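You operate a simulated robot arm through the tools that you are given. There is no shell and no other tool. Be economical: measure what you need, move in short steps, check, and stop when the job is done.

You run a simulated robot arm. Do the job below in one go: nothing can be reset, and whatever is moved stays where it is left.

JOB
Swap the yellow pouch in the bin with yellow clips for the brown box.
Fine: pouch on top of the chest; lid back on, both clips shut.

It is judged by the outcome, as a careful person would: the job done as asked, and still so three seconds after it is handed in. It fails if anything else is knocked over, pushed out of place, dropped, spilled or broken. A push-on lid holds only when it is set on centred and level and pressed home; a screw cap is set on level and turned clockwise until tight.

ROBOT AND FRAMES
A 7-joint arm with a two-finger gripper, on a carriage that runs on a rail from [-1742, -5] to [638, 2] (x, y) and turns from -2.409 to 3.386 rad about z. Base frame: it is fixed where the carriage stands at the start and does not move with it; the origin is on the floor, on the carriage's upright axis, x ahead of it, y to its left, z up; the surface under the hand at the start is at about z = 820. Units: mm, rad, N and s.
Its first joint turns from -2.601 to 2.601 rad. Places, roughly: bin with yellow clips [800, 600, 800]; bin with yellow clips (27x20x11 cm) [800, 600, 900]; blue clip on the shelf side [500, 800, 900]; blue clip on the window side [600, 800, 900]; first yellow clip [600, 600, 900]; purple flat box [1000, 1000, 750]; red clip on the shelf side [200, 800, 900]; red clip on the window side [400, 800, 900]; second yellow clip [900, 600, 900]; top of the white chest [600, 700, 800]. Payload 2.45 kg.
Tool frame: the origin (TCP) lies between the finger pads and is the grasp point; the fingertips stand 26 mm ahead of it; z points along the fingers, y is the line along which they close. The gripper opens to 96 mm. The gripper's body begins 69 mm behind the TCP.
Orientation is that of the tool frame in the base frame, as a unit quaternion [x, y, z, w]. With the fingers straight down and closing along the base's y, the tool's x points along the base's -x, its y along +y and its z along -z.

CONTROLS
- The arm moves only by the tool arm_command. Its argument "increments" is a list of rows, each an object of numbers (a shift or turn left out is 0, a gripper value left out holds the last): "dx", "dy", "dz": the shift along the base's x, y, z in units of 40 mm (1.0 is 40 mm); "rx", "ry", "rz": the turn, a rotation vector about the base's x, y, z in units of 4 degrees (1.0 is 4 degrees); "claw": the finger opening in mm, from 0 to 96. In form: [{"dx": .., "dy": .., "dz": .., "rx": .., "ry": .., "rz": .., "claw": ..}, ...]. A call has 1 to 10 rows; each row shifts and turns the commanded pose from where the row before left it. A call with a number of a shift or a turn outside -1 to 1 is refused whole. Each row takes 0.2 s and may step no farther than 50 mm and 0.15 rad from the row before; otherwise, or with a gripper value out of range, the whole call is refused. Where a pose cannot be reached the arm comes as near as it can. A force on the tool above 40 N (or 10 N above the force at the start of the call, whichever is more), or a blocked arm, ends the call early, and 0.2 s more pass. Each finger halts on what it meets, pressing with about 27 N; the grip force reading is that of the motor and also rises with nothing between the fingers. The clock runs only during rows and for 0.2 s after the last one: add rows that do not move to give the fingers time. It gives the time, the measured TCP pose, the force on the tool (base axes), the opening and the grip force at its end, in the units of the frame above (readings bear some noise), with the torque about the TCP (base axes, N m) and any sound that the robot's microphone picked up.
- Cameras (640 x 400 px; columns grow to the right, rows downward): "scene" is now at [-4.8, 239.5, 1569.8]; the picture's right is [0.87, -0.50, 0.00], its down [-0.36, -0.63, -0.69] and it looks along [0.34, 0.60, -0.72] (base axes); focal length 269 px, centre (320, 200). "wrist" rides on the gripper at [82, 3, -98] in the tool frame; the picture's right is [-0.04, 1.00, 0.00], its down [-0.73, -0.03, -0.68] and it looks along [-0.68, -0.03, 0.73] (tool axes); focal length 256 px, centre (320, 200). There is no depth. A picture from a camera that has moved, and an enlarged one, comes with that camera's place and axes in the base frame and with its lens.
- camera(camera): a new picture of that camera. The clock stands still meanwhile.
- slide_trunk(by): slides the trunk up (or, below 0, down) by that many mm; the arm and the scene camera ride with it, the base frame stays. It gives what a move gives, with no picture.
- roll_base(legs): drives the robot by 1 to 6 legs, each [ahead, left, turn to the left] in mm, mm and rad, along the robot's own axes; the way and the turn of a leg run together, so that a leg with both is an arc; at most 1500 mm and 3.142 rad a leg. The arm and the cameras ride along, it lands a little off, and it stops where it bumps. It keeps to its track: a leg is cut to what the track allows. It gives what a move gives.
- head_to(pan, tilt): turns the head with the scene camera to pan (to the left, within 2.705 rad either way) and tilt (down, from -0.506 to 1.204), counted from straight ahead of the robot. It gives what a move gives.
- close_up(camera, box): a new picture of the part [left, top, right, bottom] of that camera's present view, enlarged. The clock stands still meanwhile.
- finish_job(): hands the job in; it is judged then, once.

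Go step by step. Nothing tells you exact positions but the pictures and the camera data: compare them with the known pose of the tool, close in by small moves and look again before you grip or let go. The budget is 120 turns and 82 pictures, counting those below and the enlarged ones. Unless the task says otherwise, let go and move clear before handing in, and close with one line.

The tools are called after "Call:" as a command line: name --argument value ..., lists and objects as JSON in quotes. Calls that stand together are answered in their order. arm_command: Moves the arm, as the interface text tells. Its arguments: {"type":"object","properties":{"increments":{"type":"array","items":{"type":"object","properties":{"dx":{"type":"number"},"dy":{"type":"number"},"dz":{"type":"number"},"rx":{"type":"number"},"ry":{"type":"number"},"rz":{"type":"number"},"claw":{"type":"number"}}}}},"required":["increments"]} The other tools are called the same way: slide_trunk (by) slides the trunk up or down; roll_base (legs) drives the base; head_to (pan, tilt) turns the head that bears the scene camera; camera (camera) takes a picture; close_up (camera, box) takes an enlarged picture of a part of a camera's view; finish_job () hands the job in.

At the start:

```text
time_s: 0.0
eef_pos: [701.3, 584.8, 1124.7]
ee_rot: [0.0, 1.0, 0.001, 0.0]
wrist_force: [0.0, -0.2, -0.4]
torque: [-0.02, 0.02, 0.02]
gripper_width: 96.1
grasp_force: 0.0
trunk travel left (down, up): [-575.0, 135.0]
robot x, y, heading: [-2.9, -0.9, 0.002]
head pan, tilt: [1.047, 0.81]
```

scene: 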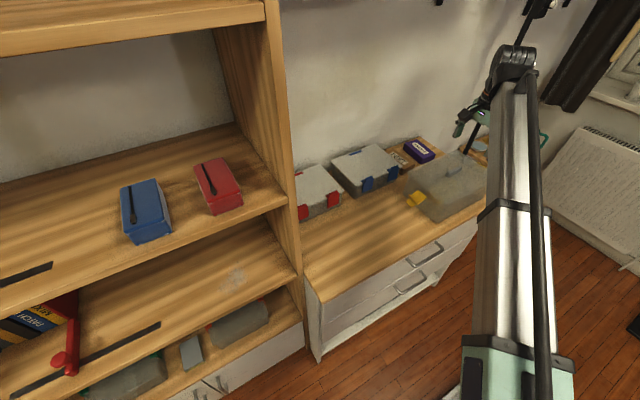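
wrist: 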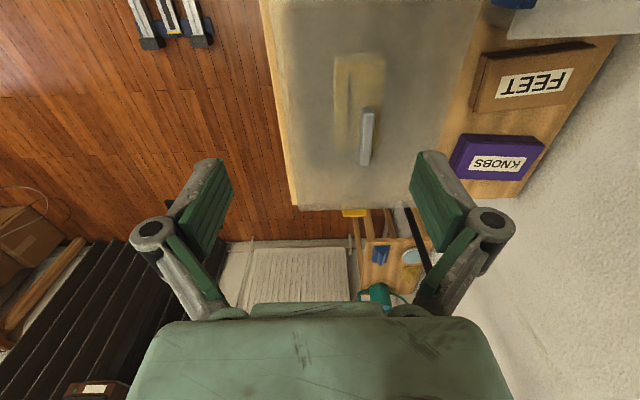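

The translucent bin with yellow clips is under the hand, with a handled lid and the yellow pouch inside. The brown FEET box sits behind it toward the wall, beside the purple box. I'll look closer before moving.

Call:
close_up --camera "scene" --box '[290, 110, 550, 272]'

Call:
close_up --camera "wrist" --box '[240, 0, 640, 250]'

```text
2.46 times, centred on (420, 191) of scene
camera zoom: at [-4.8, 239.5, 1569.8], right [0.87, -0.5, 0.0], down [-0.36, -0.63, -0.69], along [0.34, 0.6, -0.72], focal length 661 px, centre (74, 222)
```

zoom: 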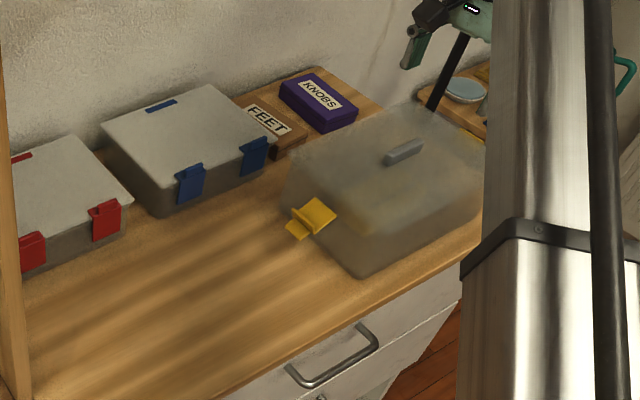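

```text
1.60 times, centred on (440, 125) of wrist
camera zoom: at [620.3, 587.7, 1224.1], right [0.04, 1.0, 0.0], down [0.73, -0.03, 0.68], along [0.68, -0.03, -0.73], focal length 410 px, centre (128, 320)
```

zoom: 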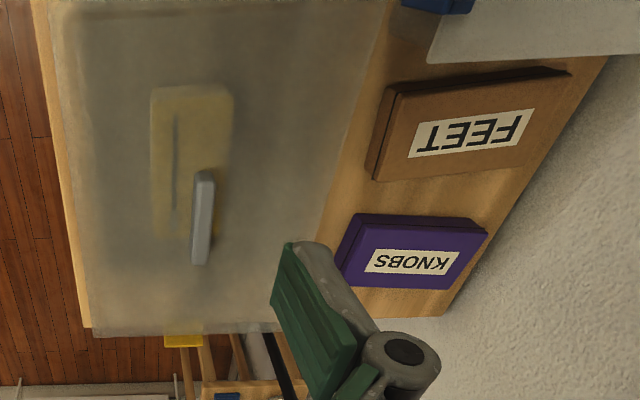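

The first clip (the -x end) looks as if it sticks out. I'll move the hand back to view that end.

Call:
arm_command --increments '[{"dx": -1}, {"dx": -1}, {"dx": -1}, {"dx": -1}, {"dx": -1}, {"dx": -1}, {}]'

Call:
camera --camera "wrist"

Call:
camera --camera "scene"

```text
time_s: 1.6
eef_pos: [459.9, 583.7, 1124.7]
ee_rot: [0.0, 1.0, 0.0, -0.001]
wrist_force: [0.9, 0.3, -1.0]
torque: [0.03, 0.01, 0.02]
gripper_width: 96.2
grasp_force: 0.1
trunk travel left (down, up): [-575.0, 135.0]
robot x, y, heading: [-0.8, 1.1, -0.002]
head pan, tilt: [1.047, 0.81]
```

```text
77 pictures are left
camera wrist: at [379.1, 587.3, 1224.2], right [0.04, 1.0, 0.0], down [0.73, -0.03, 0.68], along [0.68, -0.03, -0.73], focal length 256 px, centre (320, 200)
```

wrist: 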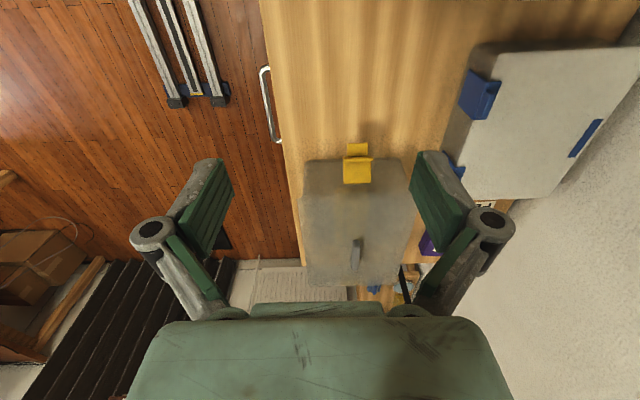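

```text
76 pictures are left
camera scene: at [-5.0, 239.5, 1569.8], right [0.87, -0.5, 0.0], down [-0.36, -0.63, -0.69], along [0.35, 0.6, -0.72], focal length 269 px, centre (320, 200)
```

scene: 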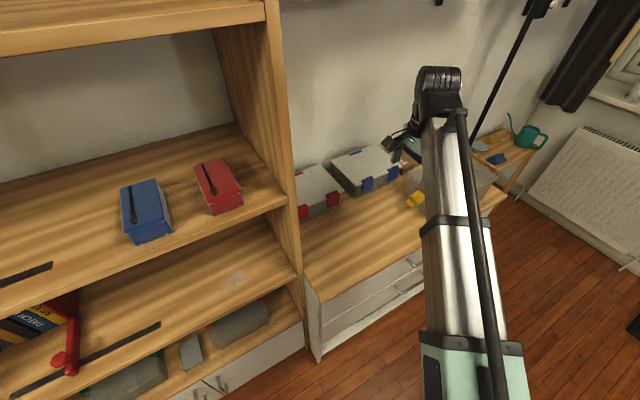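

Lowering here gives a flatter view of the first clip and the end of the bin.

Call:
arm_command --increments '[{"dz": -1}, {"dz": -1}, {"dz": -1}, {"dz": -1}, {}]'

Call:
close_up --camera "wrist" --box '[240, 50, 480, 200]'

Call:
camera --camera "wrist"

```text
time_s: 2.8
eef_pos: [459.9, 585.0, 965.0]
ee_rot: [0.0, 1.0, 0.0, 0.0]
wrist_force: [0.8, -1.0, -0.2]
torque: [0.02, -0.03, 0.0]
gripper_width: 96.0
grasp_force: 0.1
trunk travel left (down, up): [-575.0, 135.0]
robot x, y, heading: [0.9, -0.7, 0.002]
head pan, tilt: [1.047, 0.81]
```

```text
2.67 times, centred on (360, 125) of wrist
camera zoom: at [379.3, 587.6, 1063.5], right [0.04, 1.0, 0.0], down [0.73, -0.03, 0.68], along [0.68, -0.03, -0.73], focal length 683 px, centre (213, 400)
```

zoom: 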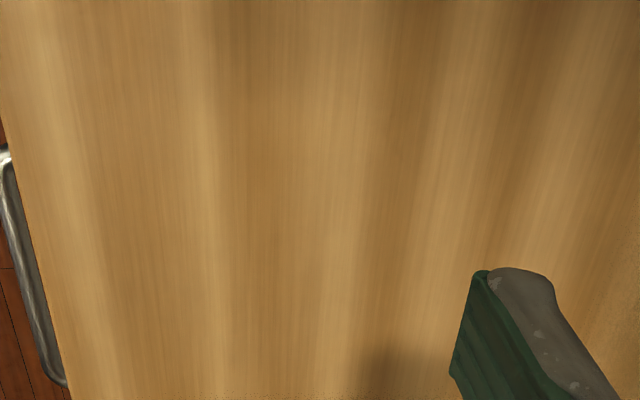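

```text
74 pictures are left
camera wrist: at [379.3, 587.6, 1063.5], right [0.04, 1.0, 0.0], down [0.73, -0.03, 0.68], along [0.68, -0.03, -0.73], focal length 256 px, centre (320, 200)
```

wrist: 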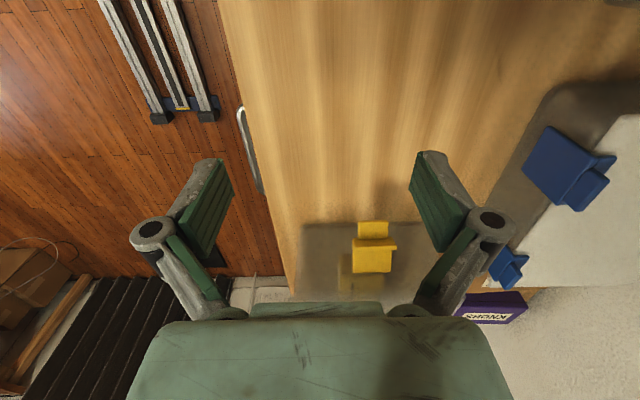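

Call:
close_up --camera "wrist" --box '[280, 200, 440, 300]'

Call:
close_up --camera "wrist" --box '[460, 100, 640, 212]'

```text
4.00 times, centred on (360, 250) of wrist
camera zoom: at [379.3, 587.6, 1063.5], right [0.04, 1.0, 0.0], down [0.73, -0.03, 0.68], along [0.68, -0.03, -0.73], focal length 1024 px, centre (160, 0)
```

zoom: 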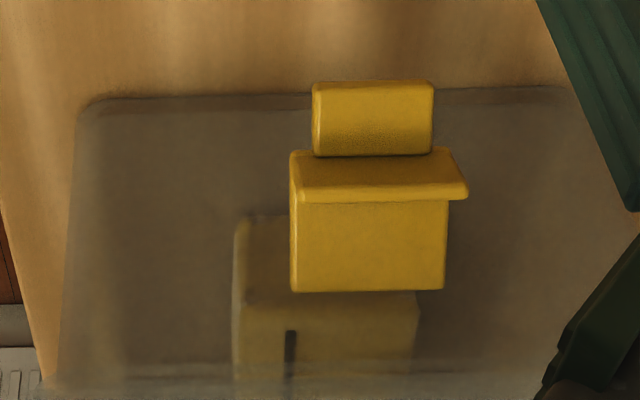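

```text
3.56 times, centred on (550, 156) of wrist
camera zoom: at [379.3, 587.6, 1063.5], right [0.04, 1.0, 0.0], down [0.73, -0.03, 0.68], along [0.68, -0.03, -0.73], focal length 910 px, centre (-498, 356)
```

zoom: 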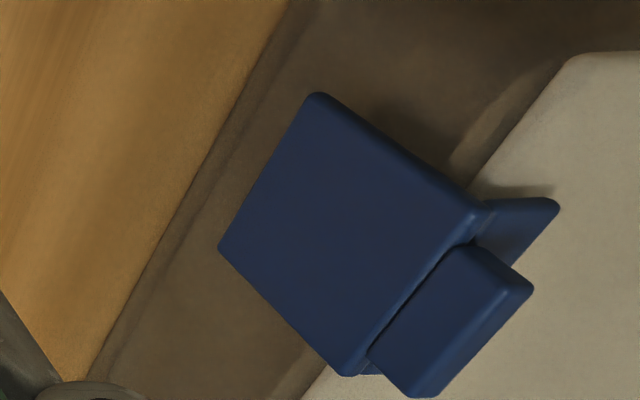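

Call:
close_up --camera "scene" --box '[345, 150, 441, 210]'

```text
6.67 times, centred on (393, 180) of scene
camera zoom: at [-4.7, 239.7, 1569.8], right [0.87, -0.5, 0.0], down [-0.36, -0.63, -0.69], along [0.34, 0.6, -0.72], focal length 1791 px, centre (-167, 333)
```

zoom: 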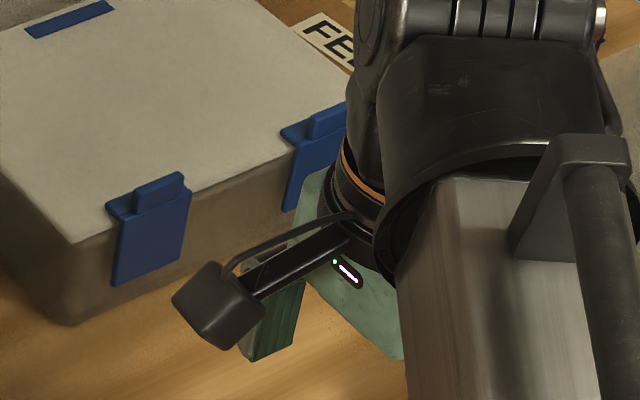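

The blue clips show what shut looks like: a plate hanging down from the lid edge. I'll move the arm aside and zoom the scene camera on the yellow clips.

Call:
arm_command --increments '[{"dz": 1}, {"dz": 1}, {"dz": 1}, {"dz": 1, "dx": 0.5}, {"dx": 1}, {"dx": 1}, {"dx": 1}, {"dx": 1}, {"dx": 1}, {"dx": 0.5}]'

Call:
close_up --camera "scene" --box '[390, 150, 486, 210]'

```text
time_s: 5.0
eef_pos: [701.9, 584.9, 1124.3]
ee_rot: [0.0, 1.0, 0.0, 0.0]
wrist_force: [-0.5, -0.3, 0.4]
torque: [-0.02, 0.02, 0.0]
gripper_width: 95.9
grasp_force: 0.1
trunk travel left (down, up): [-575.0, 135.0]
robot x, y, heading: [0.2, -0.2, -0.001]
head pan, tilt: [1.047, 0.81]
```

```text
6.67 times, centred on (438, 180) of scene
camera zoom: at [-4.6, 239.5, 1569.8], right [0.87, -0.5, 0.0], down [-0.36, -0.63, -0.69], along [0.34, 0.6, -0.72], focal length 1791 px, centre (-467, 333)
```

zoom: 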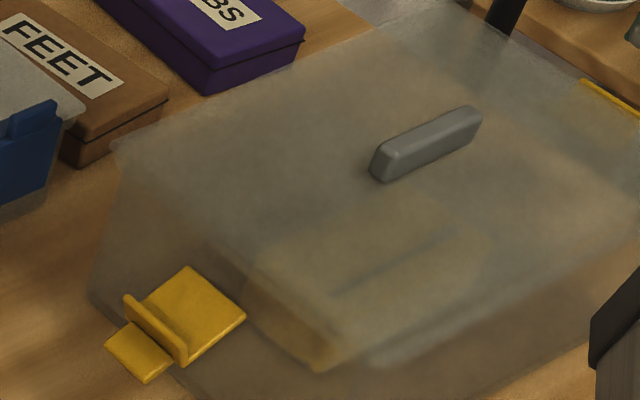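

The first yellow clip is open: hinged on the wall, swung outward, with its lip facing up. To shut it swings up until the lip hooks over the lid. I'll drive along the rail so the whole bin, the far clip and the FEET box are in comfortable reach.

Call:
arm_command --increments '[{"dx": -1}, {"dx": -1}, {"dx": -1}, {"dx": -1}, {"dx": -1}, {"dx": -1}, {}]'

Call:
roll_base --legs '[[280, 0, 0]]'

Call:
arm_command --increments '[{"dx": -1}, {"dx": -1}, {"dx": -1}, {"dx": -1}, {"dx": -1}, {"dx": -1}, {}]'

Call:
roll_base --legs '[[280, 0, 0]]'

Call:
camera --camera "scene"

Call:
camera --camera "wrist"

```text
time_s: 6.6
eef_pos: [459.2, 584.6, 1127.4]
ee_rot: [0.001, 1.0, 0.0, -0.001]
wrist_force: [-0.4, -0.5, -0.1]
torque: [0.03, -0.01, 0.01]
gripper_width: 96.0
grasp_force: 0.1
trunk travel left (down, up): [-575.0, 135.0]
robot x, y, heading: [-1.1, 3.5, -0.003]
head pan, tilt: [1.047, 0.81]
```

```text
time_s: 8.6
eef_pos: [734.8, 587.7, 1126.3]
ee_rot: [-0.002, 1.0, 0.0, 0.0]
wrist_force: [0.8, 0.3, 0.1]
torque: [0.02, 0.02, -0.01]
gripper_width: 95.9
grasp_force: 0.1
trunk travel left (down, up): [-575.0, 135.0]
robot x, y, heading: [276.5, -0.6, 0.007]
head pan, tilt: [1.047, 0.81]
```

```text
time_s: 10.2
eef_pos: [495.8, 585.9, 1126.8]
ee_rot: [-0.001, 1.0, 0.0, 0.0]
wrist_force: [0.5, 0.0, 1.0]
torque: [-0.01, -0.01, 0.01]
gripper_width: 96.1
grasp_force: 0.0
trunk travel left (down, up): [-575.0, 135.0]
robot x, y, heading: [272.9, 1.1, 0.002]
head pan, tilt: [1.047, 0.81]
```

```text
time_s: 12.1
eef_pos: [777.3, 586.5, 1125.9]
ee_rot: [0.0, 1.0, 0.0, -0.001]
wrist_force: [-0.1, -0.2, -0.3]
torque: [-0.01, -0.01, 0.02]
gripper_width: 96.2
grasp_force: 0.1
trunk travel left (down, up): [-575.0, 135.0]
robot x, y, heading: [559.6, 2.0, -0.0]
head pan, tilt: [1.047, 0.81]
```

```text
69 pictures are left
camera scene: at [553.1, 241.2, 1569.8], right [0.87, -0.5, 0.0], down [-0.36, -0.63, -0.69], along [0.34, 0.6, -0.72], focal length 269 px, centre (320, 200)
```

scene: 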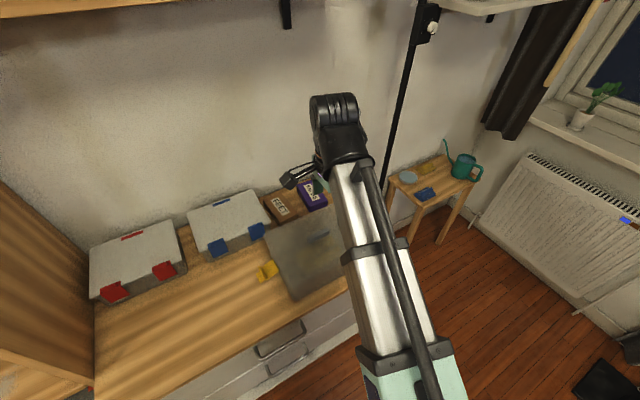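

```text
68 pictures are left
camera wrist: at [696.8, 589.5, 1225.1], right [0.04, 1.0, 0.0], down [0.73, -0.03, 0.68], along [0.68, -0.03, -0.73], focal length 256 px, centre (320, 200)
```

wrist: 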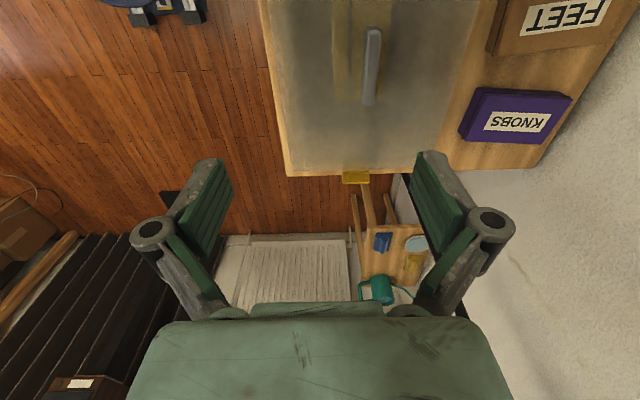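

Call:
close_up --camera "wrist" --box '[309, 150, 405, 210]'

Call:
close_up --camera "scene" --box '[240, 190, 368, 270]'

```text
6.67 times, centred on (357, 180) of wrist
camera zoom: at [696.8, 589.5, 1225.1], right [0.04, 1.0, 0.0], down [0.73, -0.03, 0.68], along [0.68, -0.03, -0.73], focal length 1707 px, centre (73, 333)
```

zoom: 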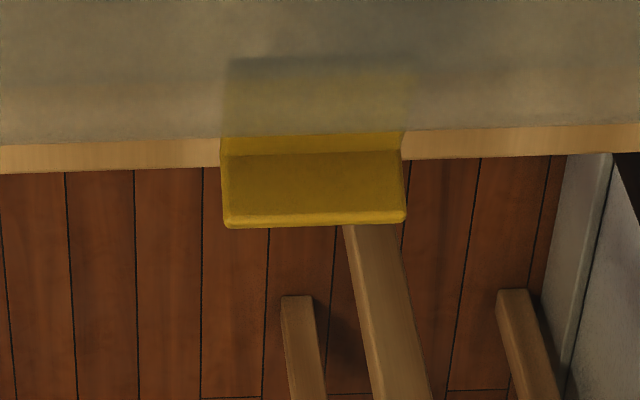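

```text
5.00 times, centred on (304, 230) of scene
camera zoom: at [553.1, 241.2, 1569.8], right [0.87, -0.5, 0.0], down [-0.36, -0.63, -0.69], along [0.34, 0.6, -0.72], focal length 1343 px, centre (400, 50)
```

zoom: 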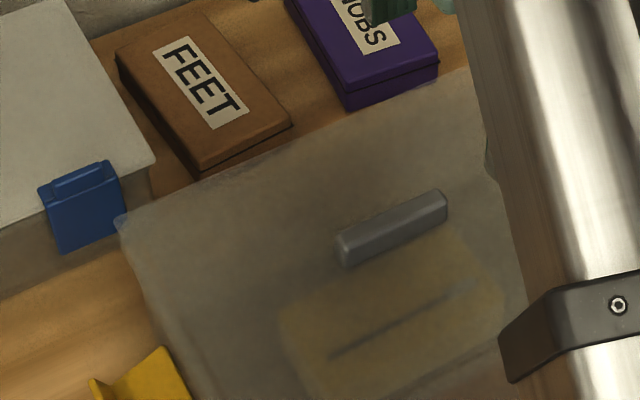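

Both clips are open, so the lid only needs lifting by its handle, at about (780, 641, 940). I'll go above it and look again.

Call:
arm_command --increments '[{"dy": 1}, {"dy": 0.36, "dz": -0.5}, {"dz": -1}, {"dz": -1}, {"dz": -0.5, "claw": 60}, {}]'

Call:
camera --camera "wrist"

Call:
close_up --camera "scene" --box '[240, 170, 400, 270]'

```text
time_s: 13.5
eef_pos: [777.5, 639.6, 1005.5]
ee_rot: [0.0, 1.0, 0.0, 0.0]
wrist_force: [0.1, 0.7, 0.9]
torque: [0.02, -0.01, 0.02]
gripper_width: 60.0
grasp_force: 0.1
trunk travel left (down, up): [-575.0, 135.0]
robot x, y, heading: [558.0, 2.3, 0.002]
head pan, tilt: [1.047, 0.81]
```

```text
65 pictures are left
camera wrist: at [696.6, 643.0, 1104.8], right [0.04, 1.0, 0.0], down [0.73, -0.03, 0.68], along [0.68, -0.03, -0.73], focal length 256 px, centre (320, 200)
```

wrist: 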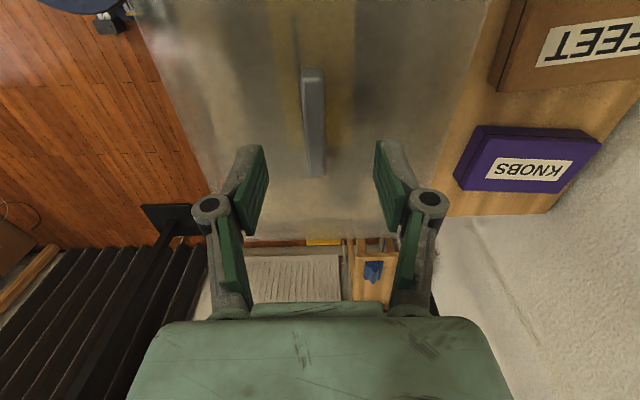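

```text
4.00 times, centred on (320, 220) of scene
camera zoom: at [553.1, 241.3, 1569.8], right [0.87, -0.5, 0.0], down [-0.36, -0.63, -0.69], along [0.34, 0.6, -0.72], focal length 1075 px, centre (320, 120)
```

zoom: 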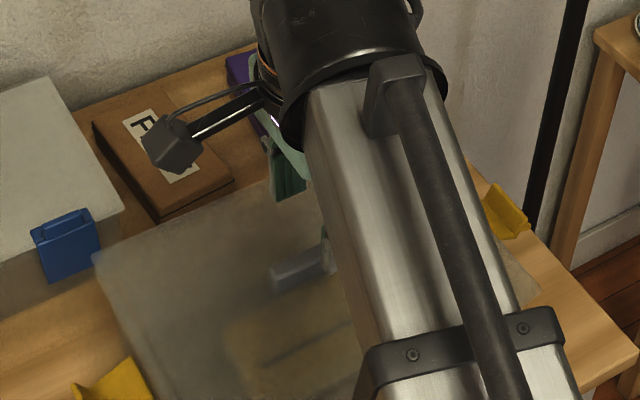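

Call:
arm_command --increments '[{"dy": -0.1, "dz": -0.5}, {"dz": -0.5}, {}]'

Call:
camera --camera "wrist"

```text
time_s: 14.3
eef_pos: [777.3, 637.6, 966.2]
ee_rot: [0.0, 1.0, 0.0, 0.0]
wrist_force: [-0.2, 0.1, 0.3]
torque: [0.02, -0.01, 0.04]
gripper_width: 59.8
grasp_force: 0.1
trunk travel left (down, up): [-575.0, 135.0]
robot x, y, heading: [560.7, 2.0, -0.001]
head pan, tilt: [1.047, 0.81]
```

```text
63 pictures are left
camera wrist: at [696.6, 639.5, 1064.4], right [0.04, 1.0, 0.0], down [0.73, -0.03, 0.68], along [0.68, -0.03, -0.73], focal length 256 px, centre (320, 200)
```

wrist: 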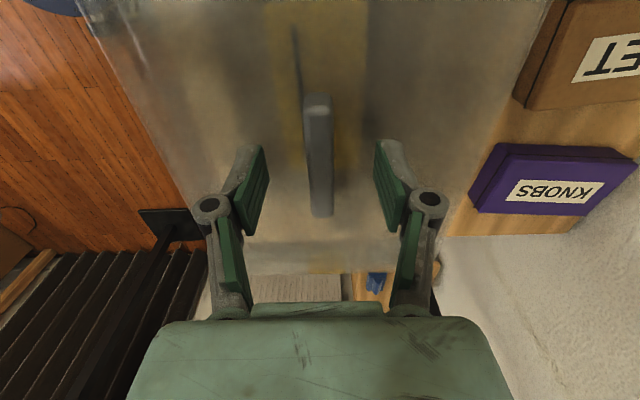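

Call:
arm_command --increments '[{"dz": -0.2}, {}, {"claw": 0}, {}, {}]'

Call:
camera --camera "wrist"

```text
time_s: 15.2
eef_pos: [777.3, 638.5, 962.3]
ee_rot: [0.0, 1.0, 0.005, 0.0]
wrist_force: [-1.4, -2.8, 20.2]
torque: [-0.19, 0.09, 0.0]
gripper_width: 13.7
grasp_force: 26.9
trunk travel left (down, up): [-575.0, 135.0]
robot x, y, heading: [560.6, 3.3, 0.0]
head pan, tilt: [1.047, 0.81]
stopped in row 4: the force on the tool passed its limit at 45 N (the readings are from after the stop); the commanded pose is now the measured one
```

```text
62 pictures are left
camera wrist: at [696.1, 639.6, 1060.7], right [0.04, 1.0, 0.01], down [0.73, -0.04, 0.68], along [0.68, -0.02, -0.73], focal length 256 px, centre (320, 200)
```

wrist: 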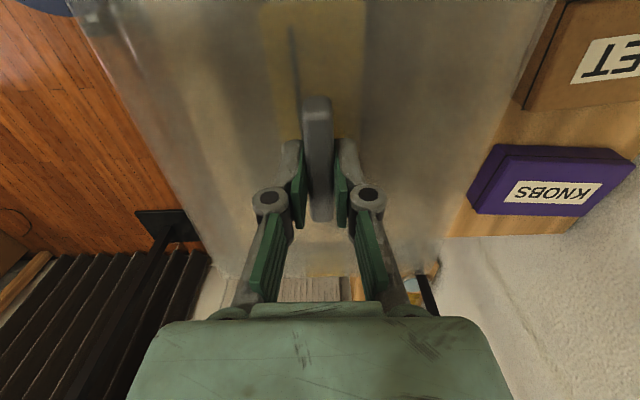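

The handle is gripped (13.7 mm), with the tips just touching the lid at TCP z≈962. I'll note that pose for putting it back and lift.

Call:
arm_command --increments '[{"dz": 0.15}, {"dz": 0.25}, {"dz": 0.5}, {"dz": 0.5}, {}]'

Call:
camera --camera "wrist"

Call:
close_up --camera "scene" --box '[220, 170, 412, 290]'

```text
time_s: 16.4
eef_pos: [778.6, 637.7, 1016.4]
ee_rot: [-0.001, 1.0, 0.003, 0.0]
wrist_force: [-0.2, -0.2, -2.2]
torque: [0.01, 0.0, 0.03]
gripper_width: 13.7
grasp_force: 27.2
trunk travel left (down, up): [-575.0, 135.0]
robot x, y, heading: [557.6, 2.7, 0.001]
head pan, tilt: [1.047, 0.81]
```

```text
61 pictures are left
camera wrist: at [696.6, 641.1, 1115.1], right [0.04, 1.0, 0.01], down [0.73, -0.03, 0.68], along [0.68, -0.02, -0.73], focal length 256 px, centre (320, 200)
```

wrist: 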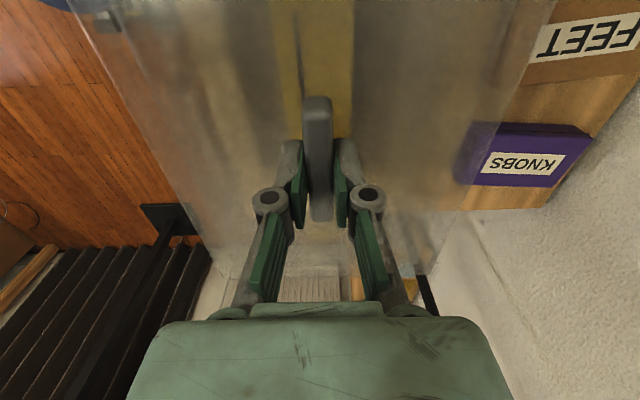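

```text
3.33 times, centred on (316, 230) of scene
camera zoom: at [553.1, 241.2, 1569.8], right [0.87, -0.5, 0.0], down [-0.36, -0.63, -0.69], along [0.34, 0.6, -0.72], focal length 896 px, centre (333, 100)
```

zoom: 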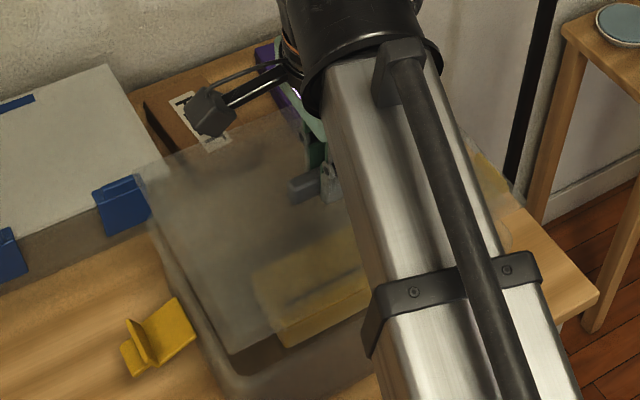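

The lid comes up cleanly with the pouch visible under it. I'll carry it to the free front part of the chest top, around x=325.

Call:
arm_command --increments '[{"dz": 1}, {"dx": -0.8}, {"dx": -1}, {"dx": -1}, {"dx": -1}, {"dx": -1}, {"dx": -1}, {"dx": -1}, {}]'

Call:
arm_command --increments '[{"dx": -1}, {"dx": -1}, {"dx": -1}, {"dx": -1}, {"dx": -0.5}, {}]'

Call:
camera --camera "scene"

Call:
camera --camera "wrist"

```text
time_s: 18.4
eef_pos: [505.8, 638.6, 1054.9]
ee_rot: [0.0, 1.0, 0.003, 0.0]
wrist_force: [-0.5, 0.2, -0.6]
torque: [-0.01, -0.04, 0.03]
gripper_width: 13.5
grasp_force: 27.5
trunk travel left (down, up): [-575.0, 135.0]
robot x, y, heading: [557.4, 2.2, 0.0]
head pan, tilt: [1.047, 0.81]
```

```text
time_s: 19.8
eef_pos: [326.0, 638.2, 1055.4]
ee_rot: [0.001, 1.0, 0.003, -0.001]
wrist_force: [-0.1, 0.0, -1.1]
torque: [0.02, 0.03, 0.03]
gripper_width: 13.3
grasp_force: 26.4
trunk travel left (down, up): [-575.0, 135.0]
robot x, y, heading: [558.7, 2.1, -0.001]
head pan, tilt: [1.047, 0.81]
```

```text
59 pictures are left
camera scene: at [553.0, 241.3, 1569.8], right [0.87, -0.5, 0.0], down [-0.36, -0.63, -0.69], along [0.34, 0.6, -0.72], focal length 269 px, centre (320, 200)
```

scene: 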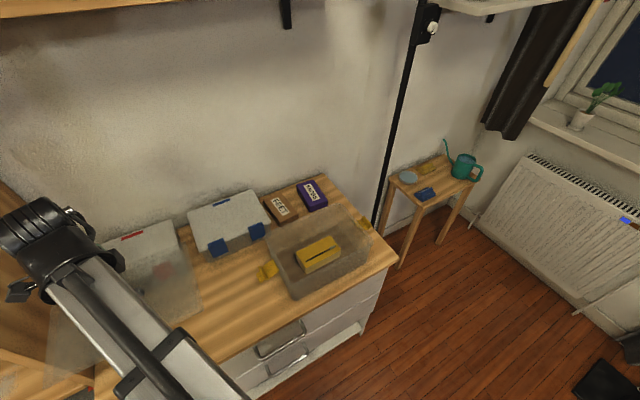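

```text
58 pictures are left
camera wrist: at [244.2, 640.4, 1153.2], right [0.04, 1.0, 0.01], down [0.73, -0.03, 0.68], along [0.68, -0.02, -0.73], focal length 256 px, centre (320, 200)
```

wrist: 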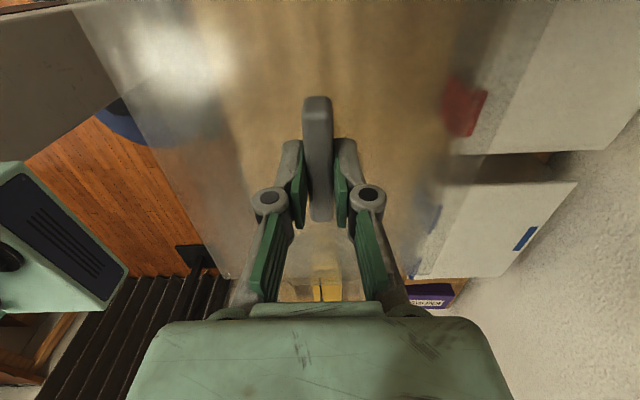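

Call:
arm_command --increments '[{"dz": -1}, {"dz": -1}, {"dz": -1}, {"dz": -1}, {}]'

Call:
arm_command --increments '[{"dz": -0.15}, {"dz": -0.15}, {"dz": -0.15}, {"dz": -0.15}, {"dz": -0.15}, {"dz": -0.15}, {}]'

Call:
camera --camera "wrist"

```text
time_s: 21.0
eef_pos: [325.6, 640.1, 895.7]
ee_rot: [-0.001, 1.0, 0.004, 0.0]
wrist_force: [-0.2, 1.1, -2.0]
torque: [-0.01, 0.04, -0.02]
gripper_width: 13.8
grasp_force: 27.1
trunk travel left (down, up): [-575.0, 135.0]
robot x, y, heading: [559.3, -0.5, 0.001]
head pan, tilt: [1.047, 0.81]
```

```text
time_s: 22.6
eef_pos: [325.6, 638.6, 861.0]
ee_rot: [0.0, 1.0, 0.004, 0.0]
wrist_force: [-0.3, 0.3, 4.3]
torque: [-0.02, -0.27, 0.01]
gripper_width: 13.2
grasp_force: 27.0
trunk travel left (down, up): [-575.0, 135.0]
robot x, y, heading: [559.2, 0.9, -0.0]
head pan, tilt: [1.047, 0.81]
```

```text
57 pictures are left
camera wrist: at [244.7, 640.8, 958.9], right [0.04, 1.0, 0.01], down [0.73, -0.03, 0.68], along [0.68, -0.02, -0.73], focal length 256 px, centre (320, 200)
```

wrist: 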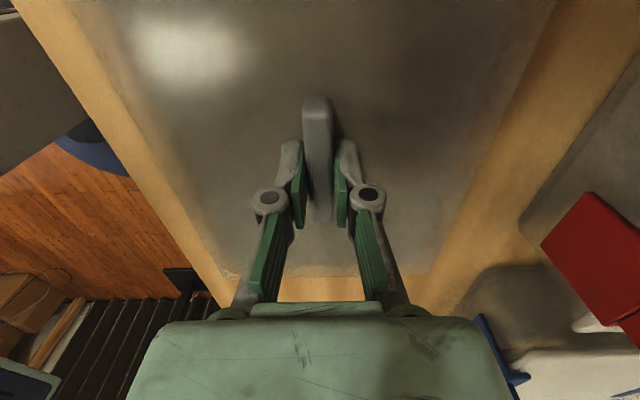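

The lid has touched down on the chest top. I'll open gently and back off upward.

Call:
arm_command --increments '[{"dz": -0.05}, {"claw": 40}, {}, {"dz": 0.5}, {"dz": 1}, {"dz": 1}, {"dz": 1}, {"dz": 1}, {}]'

Call:
close_up --camera "scene" --box '[80, 170, 400, 370]'

```text
time_s: 24.6
eef_pos: [326.2, 638.8, 1039.9]
ee_rot: [0.0, 1.0, 0.003, 0.001]
wrist_force: [0.2, 0.3, -0.5]
torque: [0.01, 0.02, 0.01]
gripper_width: 39.8
grasp_force: 0.2
trunk travel left (down, up): [-575.0, 135.0]
robot x, y, heading: [556.5, -0.8, -0.001]
head pan, tilt: [1.047, 0.81]
```

```text
2.00 times, centred on (240, 270) of scene
camera zoom: at [553.1, 241.0, 1569.9], right [0.87, -0.5, 0.0], down [-0.36, -0.63, -0.69], along [0.34, 0.6, -0.72], focal length 537 px, centre (480, 60)
```

zoom: 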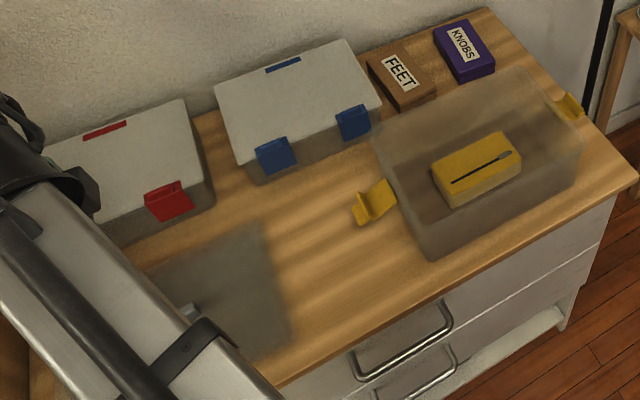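

The lid lies flat and safe. Now over to the pouch with the gripper wide open, then look.

Call:
arm_command --increments '[{"dx": 1, "claw": 96}, {"dx": 1}, {"dx": 1}, {"dx": 1}, {"dx": 1}, {"dx": 1}, {"dx": 1}, {"dx": 1}, {"dx": 1}, {"dx": 1}]'

Call:
arm_command --increments '[{"dx": 0.9, "dy": -0.3}, {}]'

Call:
camera --camera "wrist"

Call:
close_up --camera "scene" --box '[230, 170, 400, 276]'

```text
time_s: 26.8
eef_pos: [726.8, 639.9, 1038.3]
ee_rot: [0.0, 1.0, 0.003, 0.0]
wrist_force: [-0.2, 0.1, 0.2]
torque: [0.0, -0.02, 0.0]
gripper_width: 95.9
grasp_force: 0.2
trunk travel left (down, up): [-575.0, 135.0]
robot x, y, heading: [557.6, 2.7, 0.003]
head pan, tilt: [1.047, 0.81]
```

```text
time_s: 27.4
eef_pos: [762.2, 627.2, 1038.0]
ee_rot: [0.0, 1.0, 0.004, 0.0]
wrist_force: [0.7, -0.6, 0.7]
torque: [0.01, 0.02, 0.03]
gripper_width: 96.2
grasp_force: 0.1
trunk travel left (down, up): [-575.0, 135.0]
robot x, y, heading: [560.4, -0.9, -0.002]
head pan, tilt: [1.047, 0.81]
```

```text
55 pictures are left
camera wrist: at [681.2, 628.8, 1136.2], right [0.04, 1.0, 0.01], down [0.73, -0.03, 0.68], along [0.68, -0.02, -0.73], focal length 256 px, centre (320, 200)
```

wrist: 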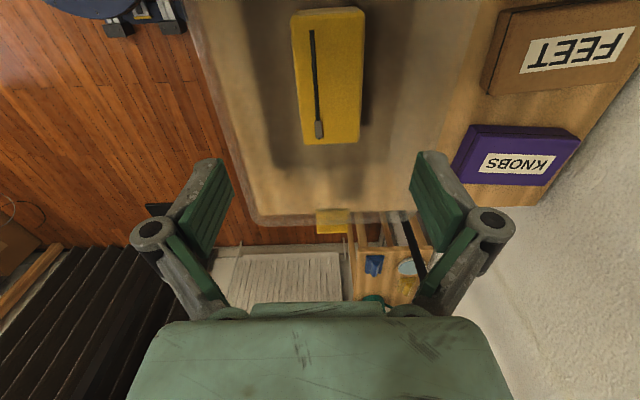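

```text
3.76 times, centred on (315, 223) of scene
camera zoom: at [553.4, 241.0, 1569.9], right [0.87, -0.5, 0.0], down [-0.36, -0.63, -0.69], along [0.34, 0.6, -0.72], focal length 1011 px, centre (339, 113)
```

zoom: 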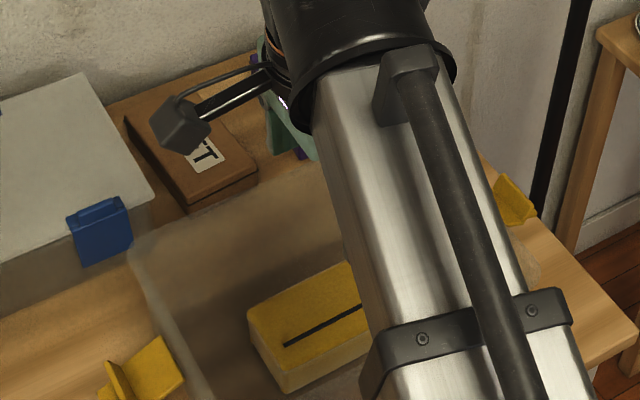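

The pouch is about 65 mm wide and centred near (772, 638), with its top near z≈862. I'll descend into the open bin around it.

Call:
arm_command --increments '[{"dx": 0.25, "dy": 0.27}, {"dz": -1}, {"dz": -1}, {"dz": -1}, {"dz": -0.75}, {}]'

Call:
camera --camera "wrist"

```text
time_s: 28.8
eef_pos: [773.3, 638.2, 888.3]
ee_rot: [0.001, 1.0, 0.003, 0.001]
wrist_force: [0.4, -0.8, -0.4]
torque: [0.01, 0.01, 0.03]
gripper_width: 96.0
grasp_force: 0.0
trunk travel left (down, up): [-575.0, 135.0]
robot x, y, heading: [558.6, -1.3, -0.002]
head pan, tilt: [1.047, 0.81]
```

```text
53 pictures are left
camera wrist: at [691.2, 640.0, 986.3], right [0.04, 1.0, 0.01], down [0.73, -0.03, 0.68], along [0.68, -0.02, -0.73], focal length 256 px, centre (320, 200)
```

wrist: 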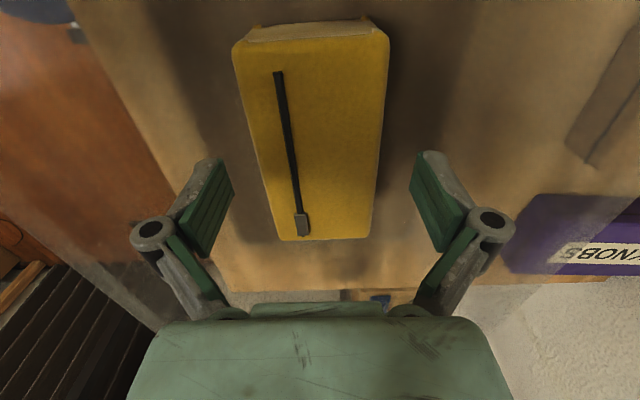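

Call:
arm_command --increments '[{"dz": -0.4}, {"dz": -0.3}, {"claw": 0}, {}, {}, {}]'

Call:
camera --camera "wrist"

```text
time_s: 30.2
eef_pos: [771.4, 637.6, 859.9]
ee_rot: [0.001, 1.0, 0.004, 0.001]
wrist_force: [-0.4, -0.7, 5.1]
torque: [0.15, -0.03, 0.05]
gripper_width: 69.8
grasp_force: 27.4
trunk travel left (down, up): [-575.0, 135.0]
robot x, y, heading: [560.0, 1.3, 0.0]
head pan, tilt: [1.047, 0.81]
```

```text
52 pictures are left
camera wrist: at [690.7, 639.4, 958.6], right [0.04, 1.0, 0.01], down [0.73, -0.03, 0.68], along [0.68, -0.02, -0.73], focal length 256 px, centre (320, 200)
```

wrist: 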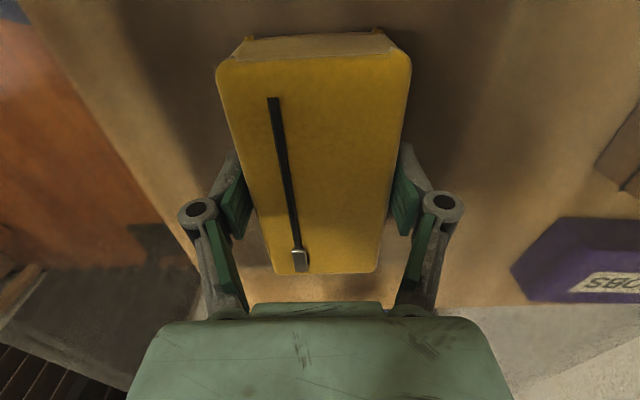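

The pouch is held at 70 mm. I'll lift it clear and carry it to the free strip at about (535, 568).

Call:
arm_command --increments '[{"dz": 0.5}, {"dz": 1}, {"dz": 1}, {"dz": 1}, {"dz": 0.9}, {}]'

Call:
arm_command --increments '[{"dx": -0.9}, {"dx": -1}, {"dx": -1}, {"dx": -1, "dy": -0.6}, {"dx": -1, "dy": -0.55}, {"dx": -1, "dy": -0.6}, {}]'

Call:
camera --camera "wrist"

```text
time_s: 31.6
eef_pos: [773.6, 638.6, 1036.1]
ee_rot: [0.0, 1.0, 0.004, 0.0]
wrist_force: [0.1, 0.5, -2.1]
torque: [0.01, 0.0, -0.01]
gripper_width: 69.4
grasp_force: 26.9
trunk travel left (down, up): [-575.0, 135.0]
robot x, y, heading: [560.6, 0.8, 0.005]
head pan, tilt: [1.047, 0.81]
```

```text
time_s: 33.2
eef_pos: [538.7, 567.8, 1035.4]
ee_rot: [0.0, 1.0, 0.003, 0.001]
wrist_force: [0.3, -0.5, -1.0]
torque: [-0.01, 0.01, 0.0]
gripper_width: 69.5
grasp_force: 27.1
trunk travel left (down, up): [-575.0, 135.0]
robot x, y, heading: [555.9, 1.2, 0.0]
head pan, tilt: [1.047, 0.81]
```

```text
51 pictures are left
camera wrist: at [455.3, 570.3, 1133.8], right [0.04, 1.0, 0.01], down [0.73, -0.03, 0.68], along [0.68, -0.02, -0.73], focal length 256 px, centre (320, 200)
```

wrist: 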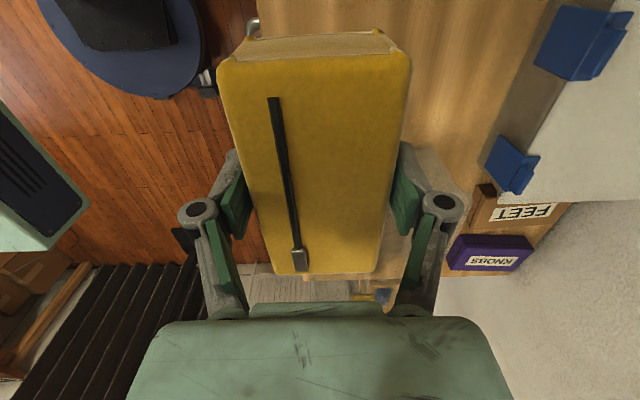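

Call:
arm_command --increments '[{"dx": -0.1, "dz": -1}, {"dz": -1}, {"dz": -1}, {"dz": -0.8}, {"dz": -0.25}, {"dz": -0.1}, {"dz": -0.1}, {"dz": -0.1}, {"dz": -0.1}, {}]'

```text
time_s: 35.4
eef_pos: [532.5, 567.9, 857.8]
ee_rot: [0.0, 1.0, 0.003, 0.0]
wrist_force: [0.4, -0.2, -1.0]
torque: [0.01, 0.0, 0.0]
gripper_width: 69.6
grasp_force: 27.1
trunk travel left (down, up): [-575.0, 135.0]
robot x, y, heading: [558.2, 3.2, 0.003]
head pan, tilt: [1.047, 0.81]
```

Call:
arm_command --increments '[{"dz": -0.06}, {"dz": -0.06}, {"dz": -0.06}, {}]'

Call:
close_up --camera "scene" --box '[150, 220, 342, 340]'

```text
time_s: 36.4
eef_pos: [533.4, 567.4, 851.8]
ee_rot: [0.0, 1.0, 0.004, -0.001]
wrist_force: [-0.3, 4.1, 23.6]
torque: [0.1, 0.02, 0.06]
gripper_width: 69.6
grasp_force: 27.4
trunk travel left (down, up): [-575.0, 135.0]
robot x, y, heading: [558.2, 0.7, 0.003]
head pan, tilt: [1.047, 0.81]
```

```text
3.33 times, centred on (246, 280) of scene
camera zoom: at [553.2, 239.7, 1570.2], right [0.87, -0.5, 0.0], down [-0.36, -0.63, -0.69], along [0.34, 0.6, -0.72], focal length 896 px, centre (567, -67)
```

zoom: 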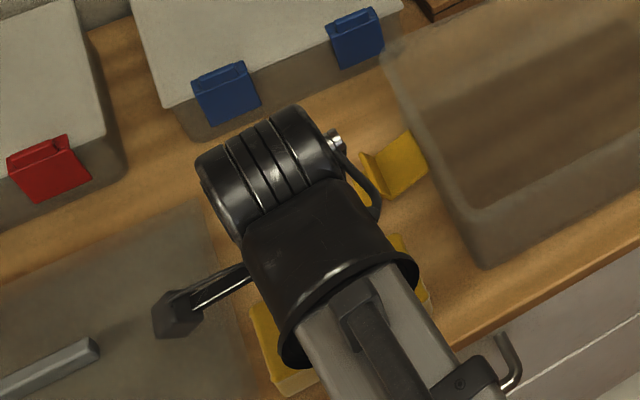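

The pouch is down on the chest top. Release and rise.

Call:
arm_command --increments '[{"dz": 0.08}, {"claw": 96}, {}, {"dz": 0.5}, {"dz": 1}, {"dz": 1}, {"dz": 1}, {"dz": 1}, {"dx": 0.5, "dy": 1}, {"dx": 1, "dy": 0.5}]'

Call:
arm_command --increments '[{"dx": 1, "dy": 0.5}, {"dx": 1, "dy": 0.5}, {"dx": 1, "dy": 0.5}, {}]'

Call:
camera --camera "scene"

Call:
camera --camera "wrist"

```text
time_s: 38.6
eef_pos: [592.2, 628.1, 1034.2]
ee_rot: [-0.001, 1.0, 0.004, 0.001]
wrist_force: [0.1, 0.2, -0.8]
torque: [0.0, -0.03, -0.01]
gripper_width: 96.4
grasp_force: 0.1
trunk travel left (down, up): [-575.0, 135.0]
robot x, y, heading: [558.3, -0.1, -0.003]
head pan, tilt: [1.047, 0.81]
```

```text
time_s: 39.6
eef_pos: [712.4, 687.5, 1034.1]
ee_rot: [0.0, 1.0, 0.004, -0.001]
wrist_force: [-0.2, -0.5, 0.1]
torque: [-0.02, 0.03, 0.02]
gripper_width: 96.1
grasp_force: 0.0
trunk travel left (down, up): [-575.0, 135.0]
robot x, y, heading: [560.6, 3.1, 0.001]
head pan, tilt: [1.047, 0.81]
```

```text
49 pictures are left
camera scene: at [553.3, 241.3, 1569.8], right [0.87, -0.5, 0.0], down [-0.36, -0.63, -0.69], along [0.34, 0.6, -0.72], focal length 269 px, centre (320, 200)
```

scene: 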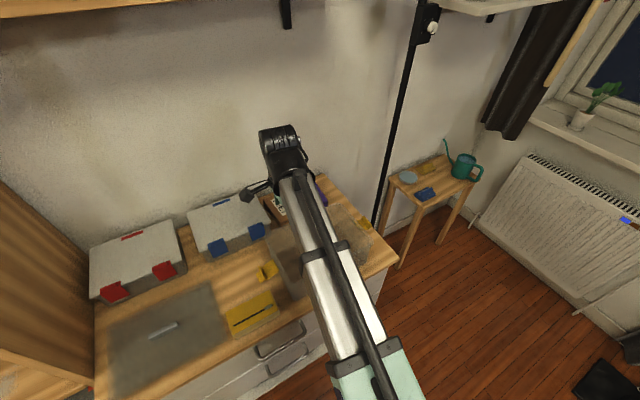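

```text
48 pictures are left
camera wrist: at [630.8, 689.3, 1132.0], right [0.04, 1.0, 0.01], down [0.73, -0.03, 0.68], along [0.68, -0.02, -0.73], focal length 256 px, centre (320, 200)
```

wrist: 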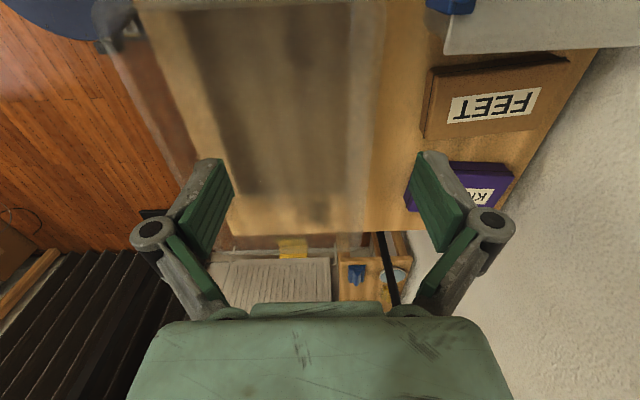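

Pouch placed. The FEET box is about 77×130 mm, long along y, so the gripper must close along x; I'll turn the hand 90° and look from above at the gap to the blue bin.

Call:
arm_command --increments '[{"rz": 1, "dx": 0.5, "dy": 0.5}, {"rz": 1, "dx": 0.5, "dy": 0.5}, {"rz": 1}, {"rz": 1}, {"rz": 1}, {"rz": 1}, {"rz": 1}, {"rz": 1}, {"rz": 1}, {"rz": 1}]'

Call:
arm_command --increments '[{"rz": 1}, {"rz": 1}, {"rz": 1}, {"rz": 1}, {"rz": 1}, {"rz": 1}, {"rz": 1}, {"rz": 1}, {"rz": 1}, {"rz": 1}]'

Call:
arm_command --increments '[{"rz": 1, "dy": 0.5}, {"rz": 1, "dy": 0.5}, {"rz": 0.5, "dy": 0.5}, {"dy": 0.5}, {"dy": 0.5}, {}]'

Call:
camera --camera "wrist"

```text
time_s: 41.8
eef_pos: [753.0, 727.4, 1035.0]
ee_rot: [-0.343, 0.939, 0.003, -0.001]
wrist_force: [-0.1, 0.0, 0.5]
torque: [0.01, 0.03, 0.01]
gripper_width: 95.9
grasp_force: 0.0
trunk travel left (down, up): [-575.0, 135.0]
robot x, y, heading: [556.9, 3.8, 0.002]
head pan, tilt: [1.047, 0.81]
```

```text
time_s: 44.0
eef_pos: [752.6, 726.8, 1034.5]
ee_rot: [-0.644, 0.765, 0.003, -0.002]
wrist_force: [-0.7, -0.4, -0.7]
torque: [0.01, 0.04, 0.05]
gripper_width: 95.9
grasp_force: 0.1
trunk travel left (down, up): [-575.0, 135.0]
robot x, y, heading: [555.1, 1.4, 0.0]
head pan, tilt: [1.047, 0.81]
```

```text
time_s: 45.4
eef_pos: [751.4, 828.9, 1034.2]
ee_rot: [-0.707, 0.707, 0.004, -0.003]
wrist_force: [-0.2, -0.1, 0.8]
torque: [-0.02, 0.01, -0.02]
gripper_width: 96.0
grasp_force: 0.2
trunk travel left (down, up): [-575.0, 135.0]
robot x, y, heading: [559.0, 2.1, -0.002]
head pan, tilt: [1.047, 0.81]
```

```text
47 pictures are left
camera wrist: at [749.1, 745.6, 1132.4], right [-1.0, 0.04, 0.01], down [0.03, 0.73, 0.68], along [0.02, 0.68, -0.73], focal length 256 px, centre (320, 200)
```

wrist: 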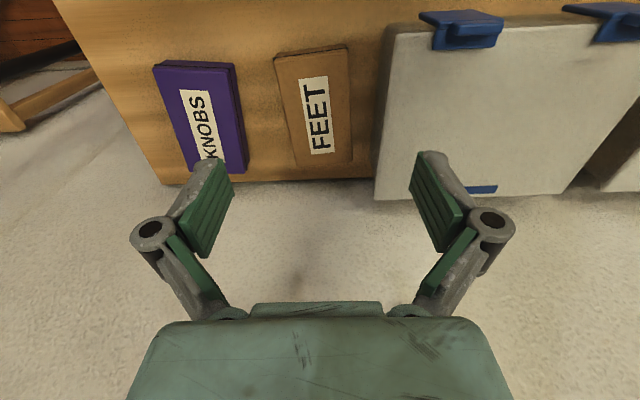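

The gap between FEET and the blue bin's lid is only ~20 mm, too little for the gripper knuckles. I'll first press lightly on the FEET box with closed fingertips and drag it ~20 mm toward +x, where there is 40+ mm of room before KNOBS.

Call:
arm_command --increments '[{"dy": 0.6, "claw": 0}, {"dy": 0.6, "dz": -1}, {"dz": -1}, {"dz": -1}, {"rz": 1}, {}]'

Call:
camera --camera "wrist"

Call:
close_up --camera "scene" --box '[200, 160, 360, 260]'

```text
time_s: 46.8
eef_pos: [751.3, 875.8, 913.4]
ee_rot: [0.732, -0.681, -0.003, 0.002]
wrist_force: [0.8, 0.3, -0.7]
torque: [0.0, 0.01, 0.0]
gripper_width: 0.1
grasp_force: 26.9
trunk travel left (down, up): [-575.0, 135.0]
robot x, y, heading: [562.8, 2.8, 0.003]
head pan, tilt: [1.047, 0.81]
```

```text
46 pictures are left
camera wrist: at [755.3, 793.5, 1012.3], right [-1.0, -0.03, 0.01], down [-0.02, 0.73, 0.68], along [-0.03, 0.68, -0.73], focal length 256 px, centre (320, 200)
```

wrist: 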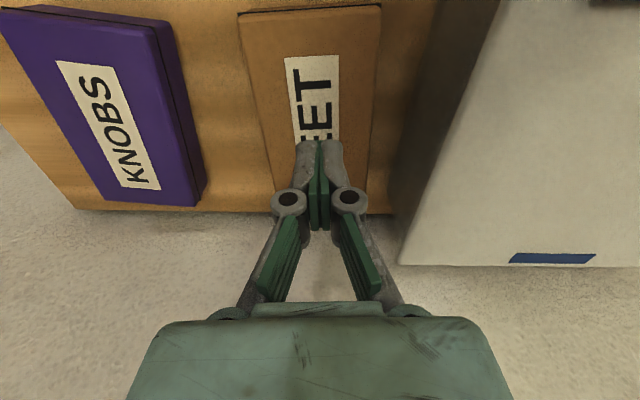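

```text
4.00 times, centred on (280, 210) of scene
camera zoom: at [553.0, 241.1, 1569.9], right [0.87, -0.5, 0.0], down [-0.36, -0.63, -0.69], along [0.34, 0.6, -0.72], focal length 1075 px, centre (480, 160)
```

zoom: 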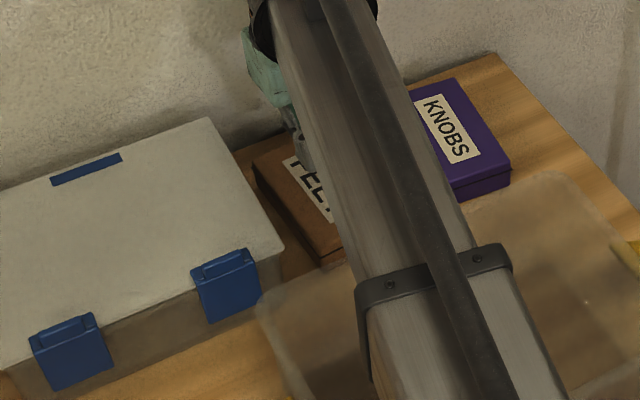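

Call:
arm_command --increments '[{"dz": -0.3}, {"dz": -0.2}, {"dz": -0.15}, {"dz": -0.1}, {}]'

```text
time_s: 48.0
eef_pos: [751.2, 875.3, 883.9]
ee_rot: [0.731, -0.682, -0.005, 0.001]
wrist_force: [0.1, 0.0, 0.2]
torque: [-0.01, 0.01, 0.0]
gripper_width: 0.1
grasp_force: 27.1
trunk travel left (down, up): [-575.0, 135.0]
robot x, y, heading: [555.6, 2.7, -0.002]
head pan, tilt: [1.047, 0.81]
```

Call:
arm_command --increments '[{"dz": -0.08}, {"dz": -0.08}, {"dz": -0.08}, {"dz": -0.08}, {}]'

```text
time_s: 49.0
eef_pos: [751.9, 875.4, 880.3]
ee_rot: [0.731, -0.682, -0.005, -0.002]
wrist_force: [-1.4, -5.1, 18.7]
torque: [-0.31, 0.0, -0.01]
gripper_width: 6.1
grasp_force: 26.9
trunk travel left (down, up): [-575.0, 135.0]
robot x, y, heading: [557.4, 1.8, -0.002]
head pan, tilt: [1.047, 0.81]
stopped in row 4: the force on the tool passed its limit at 44 N (the readings are from after the stop); the commanded pose is now the measured one
```

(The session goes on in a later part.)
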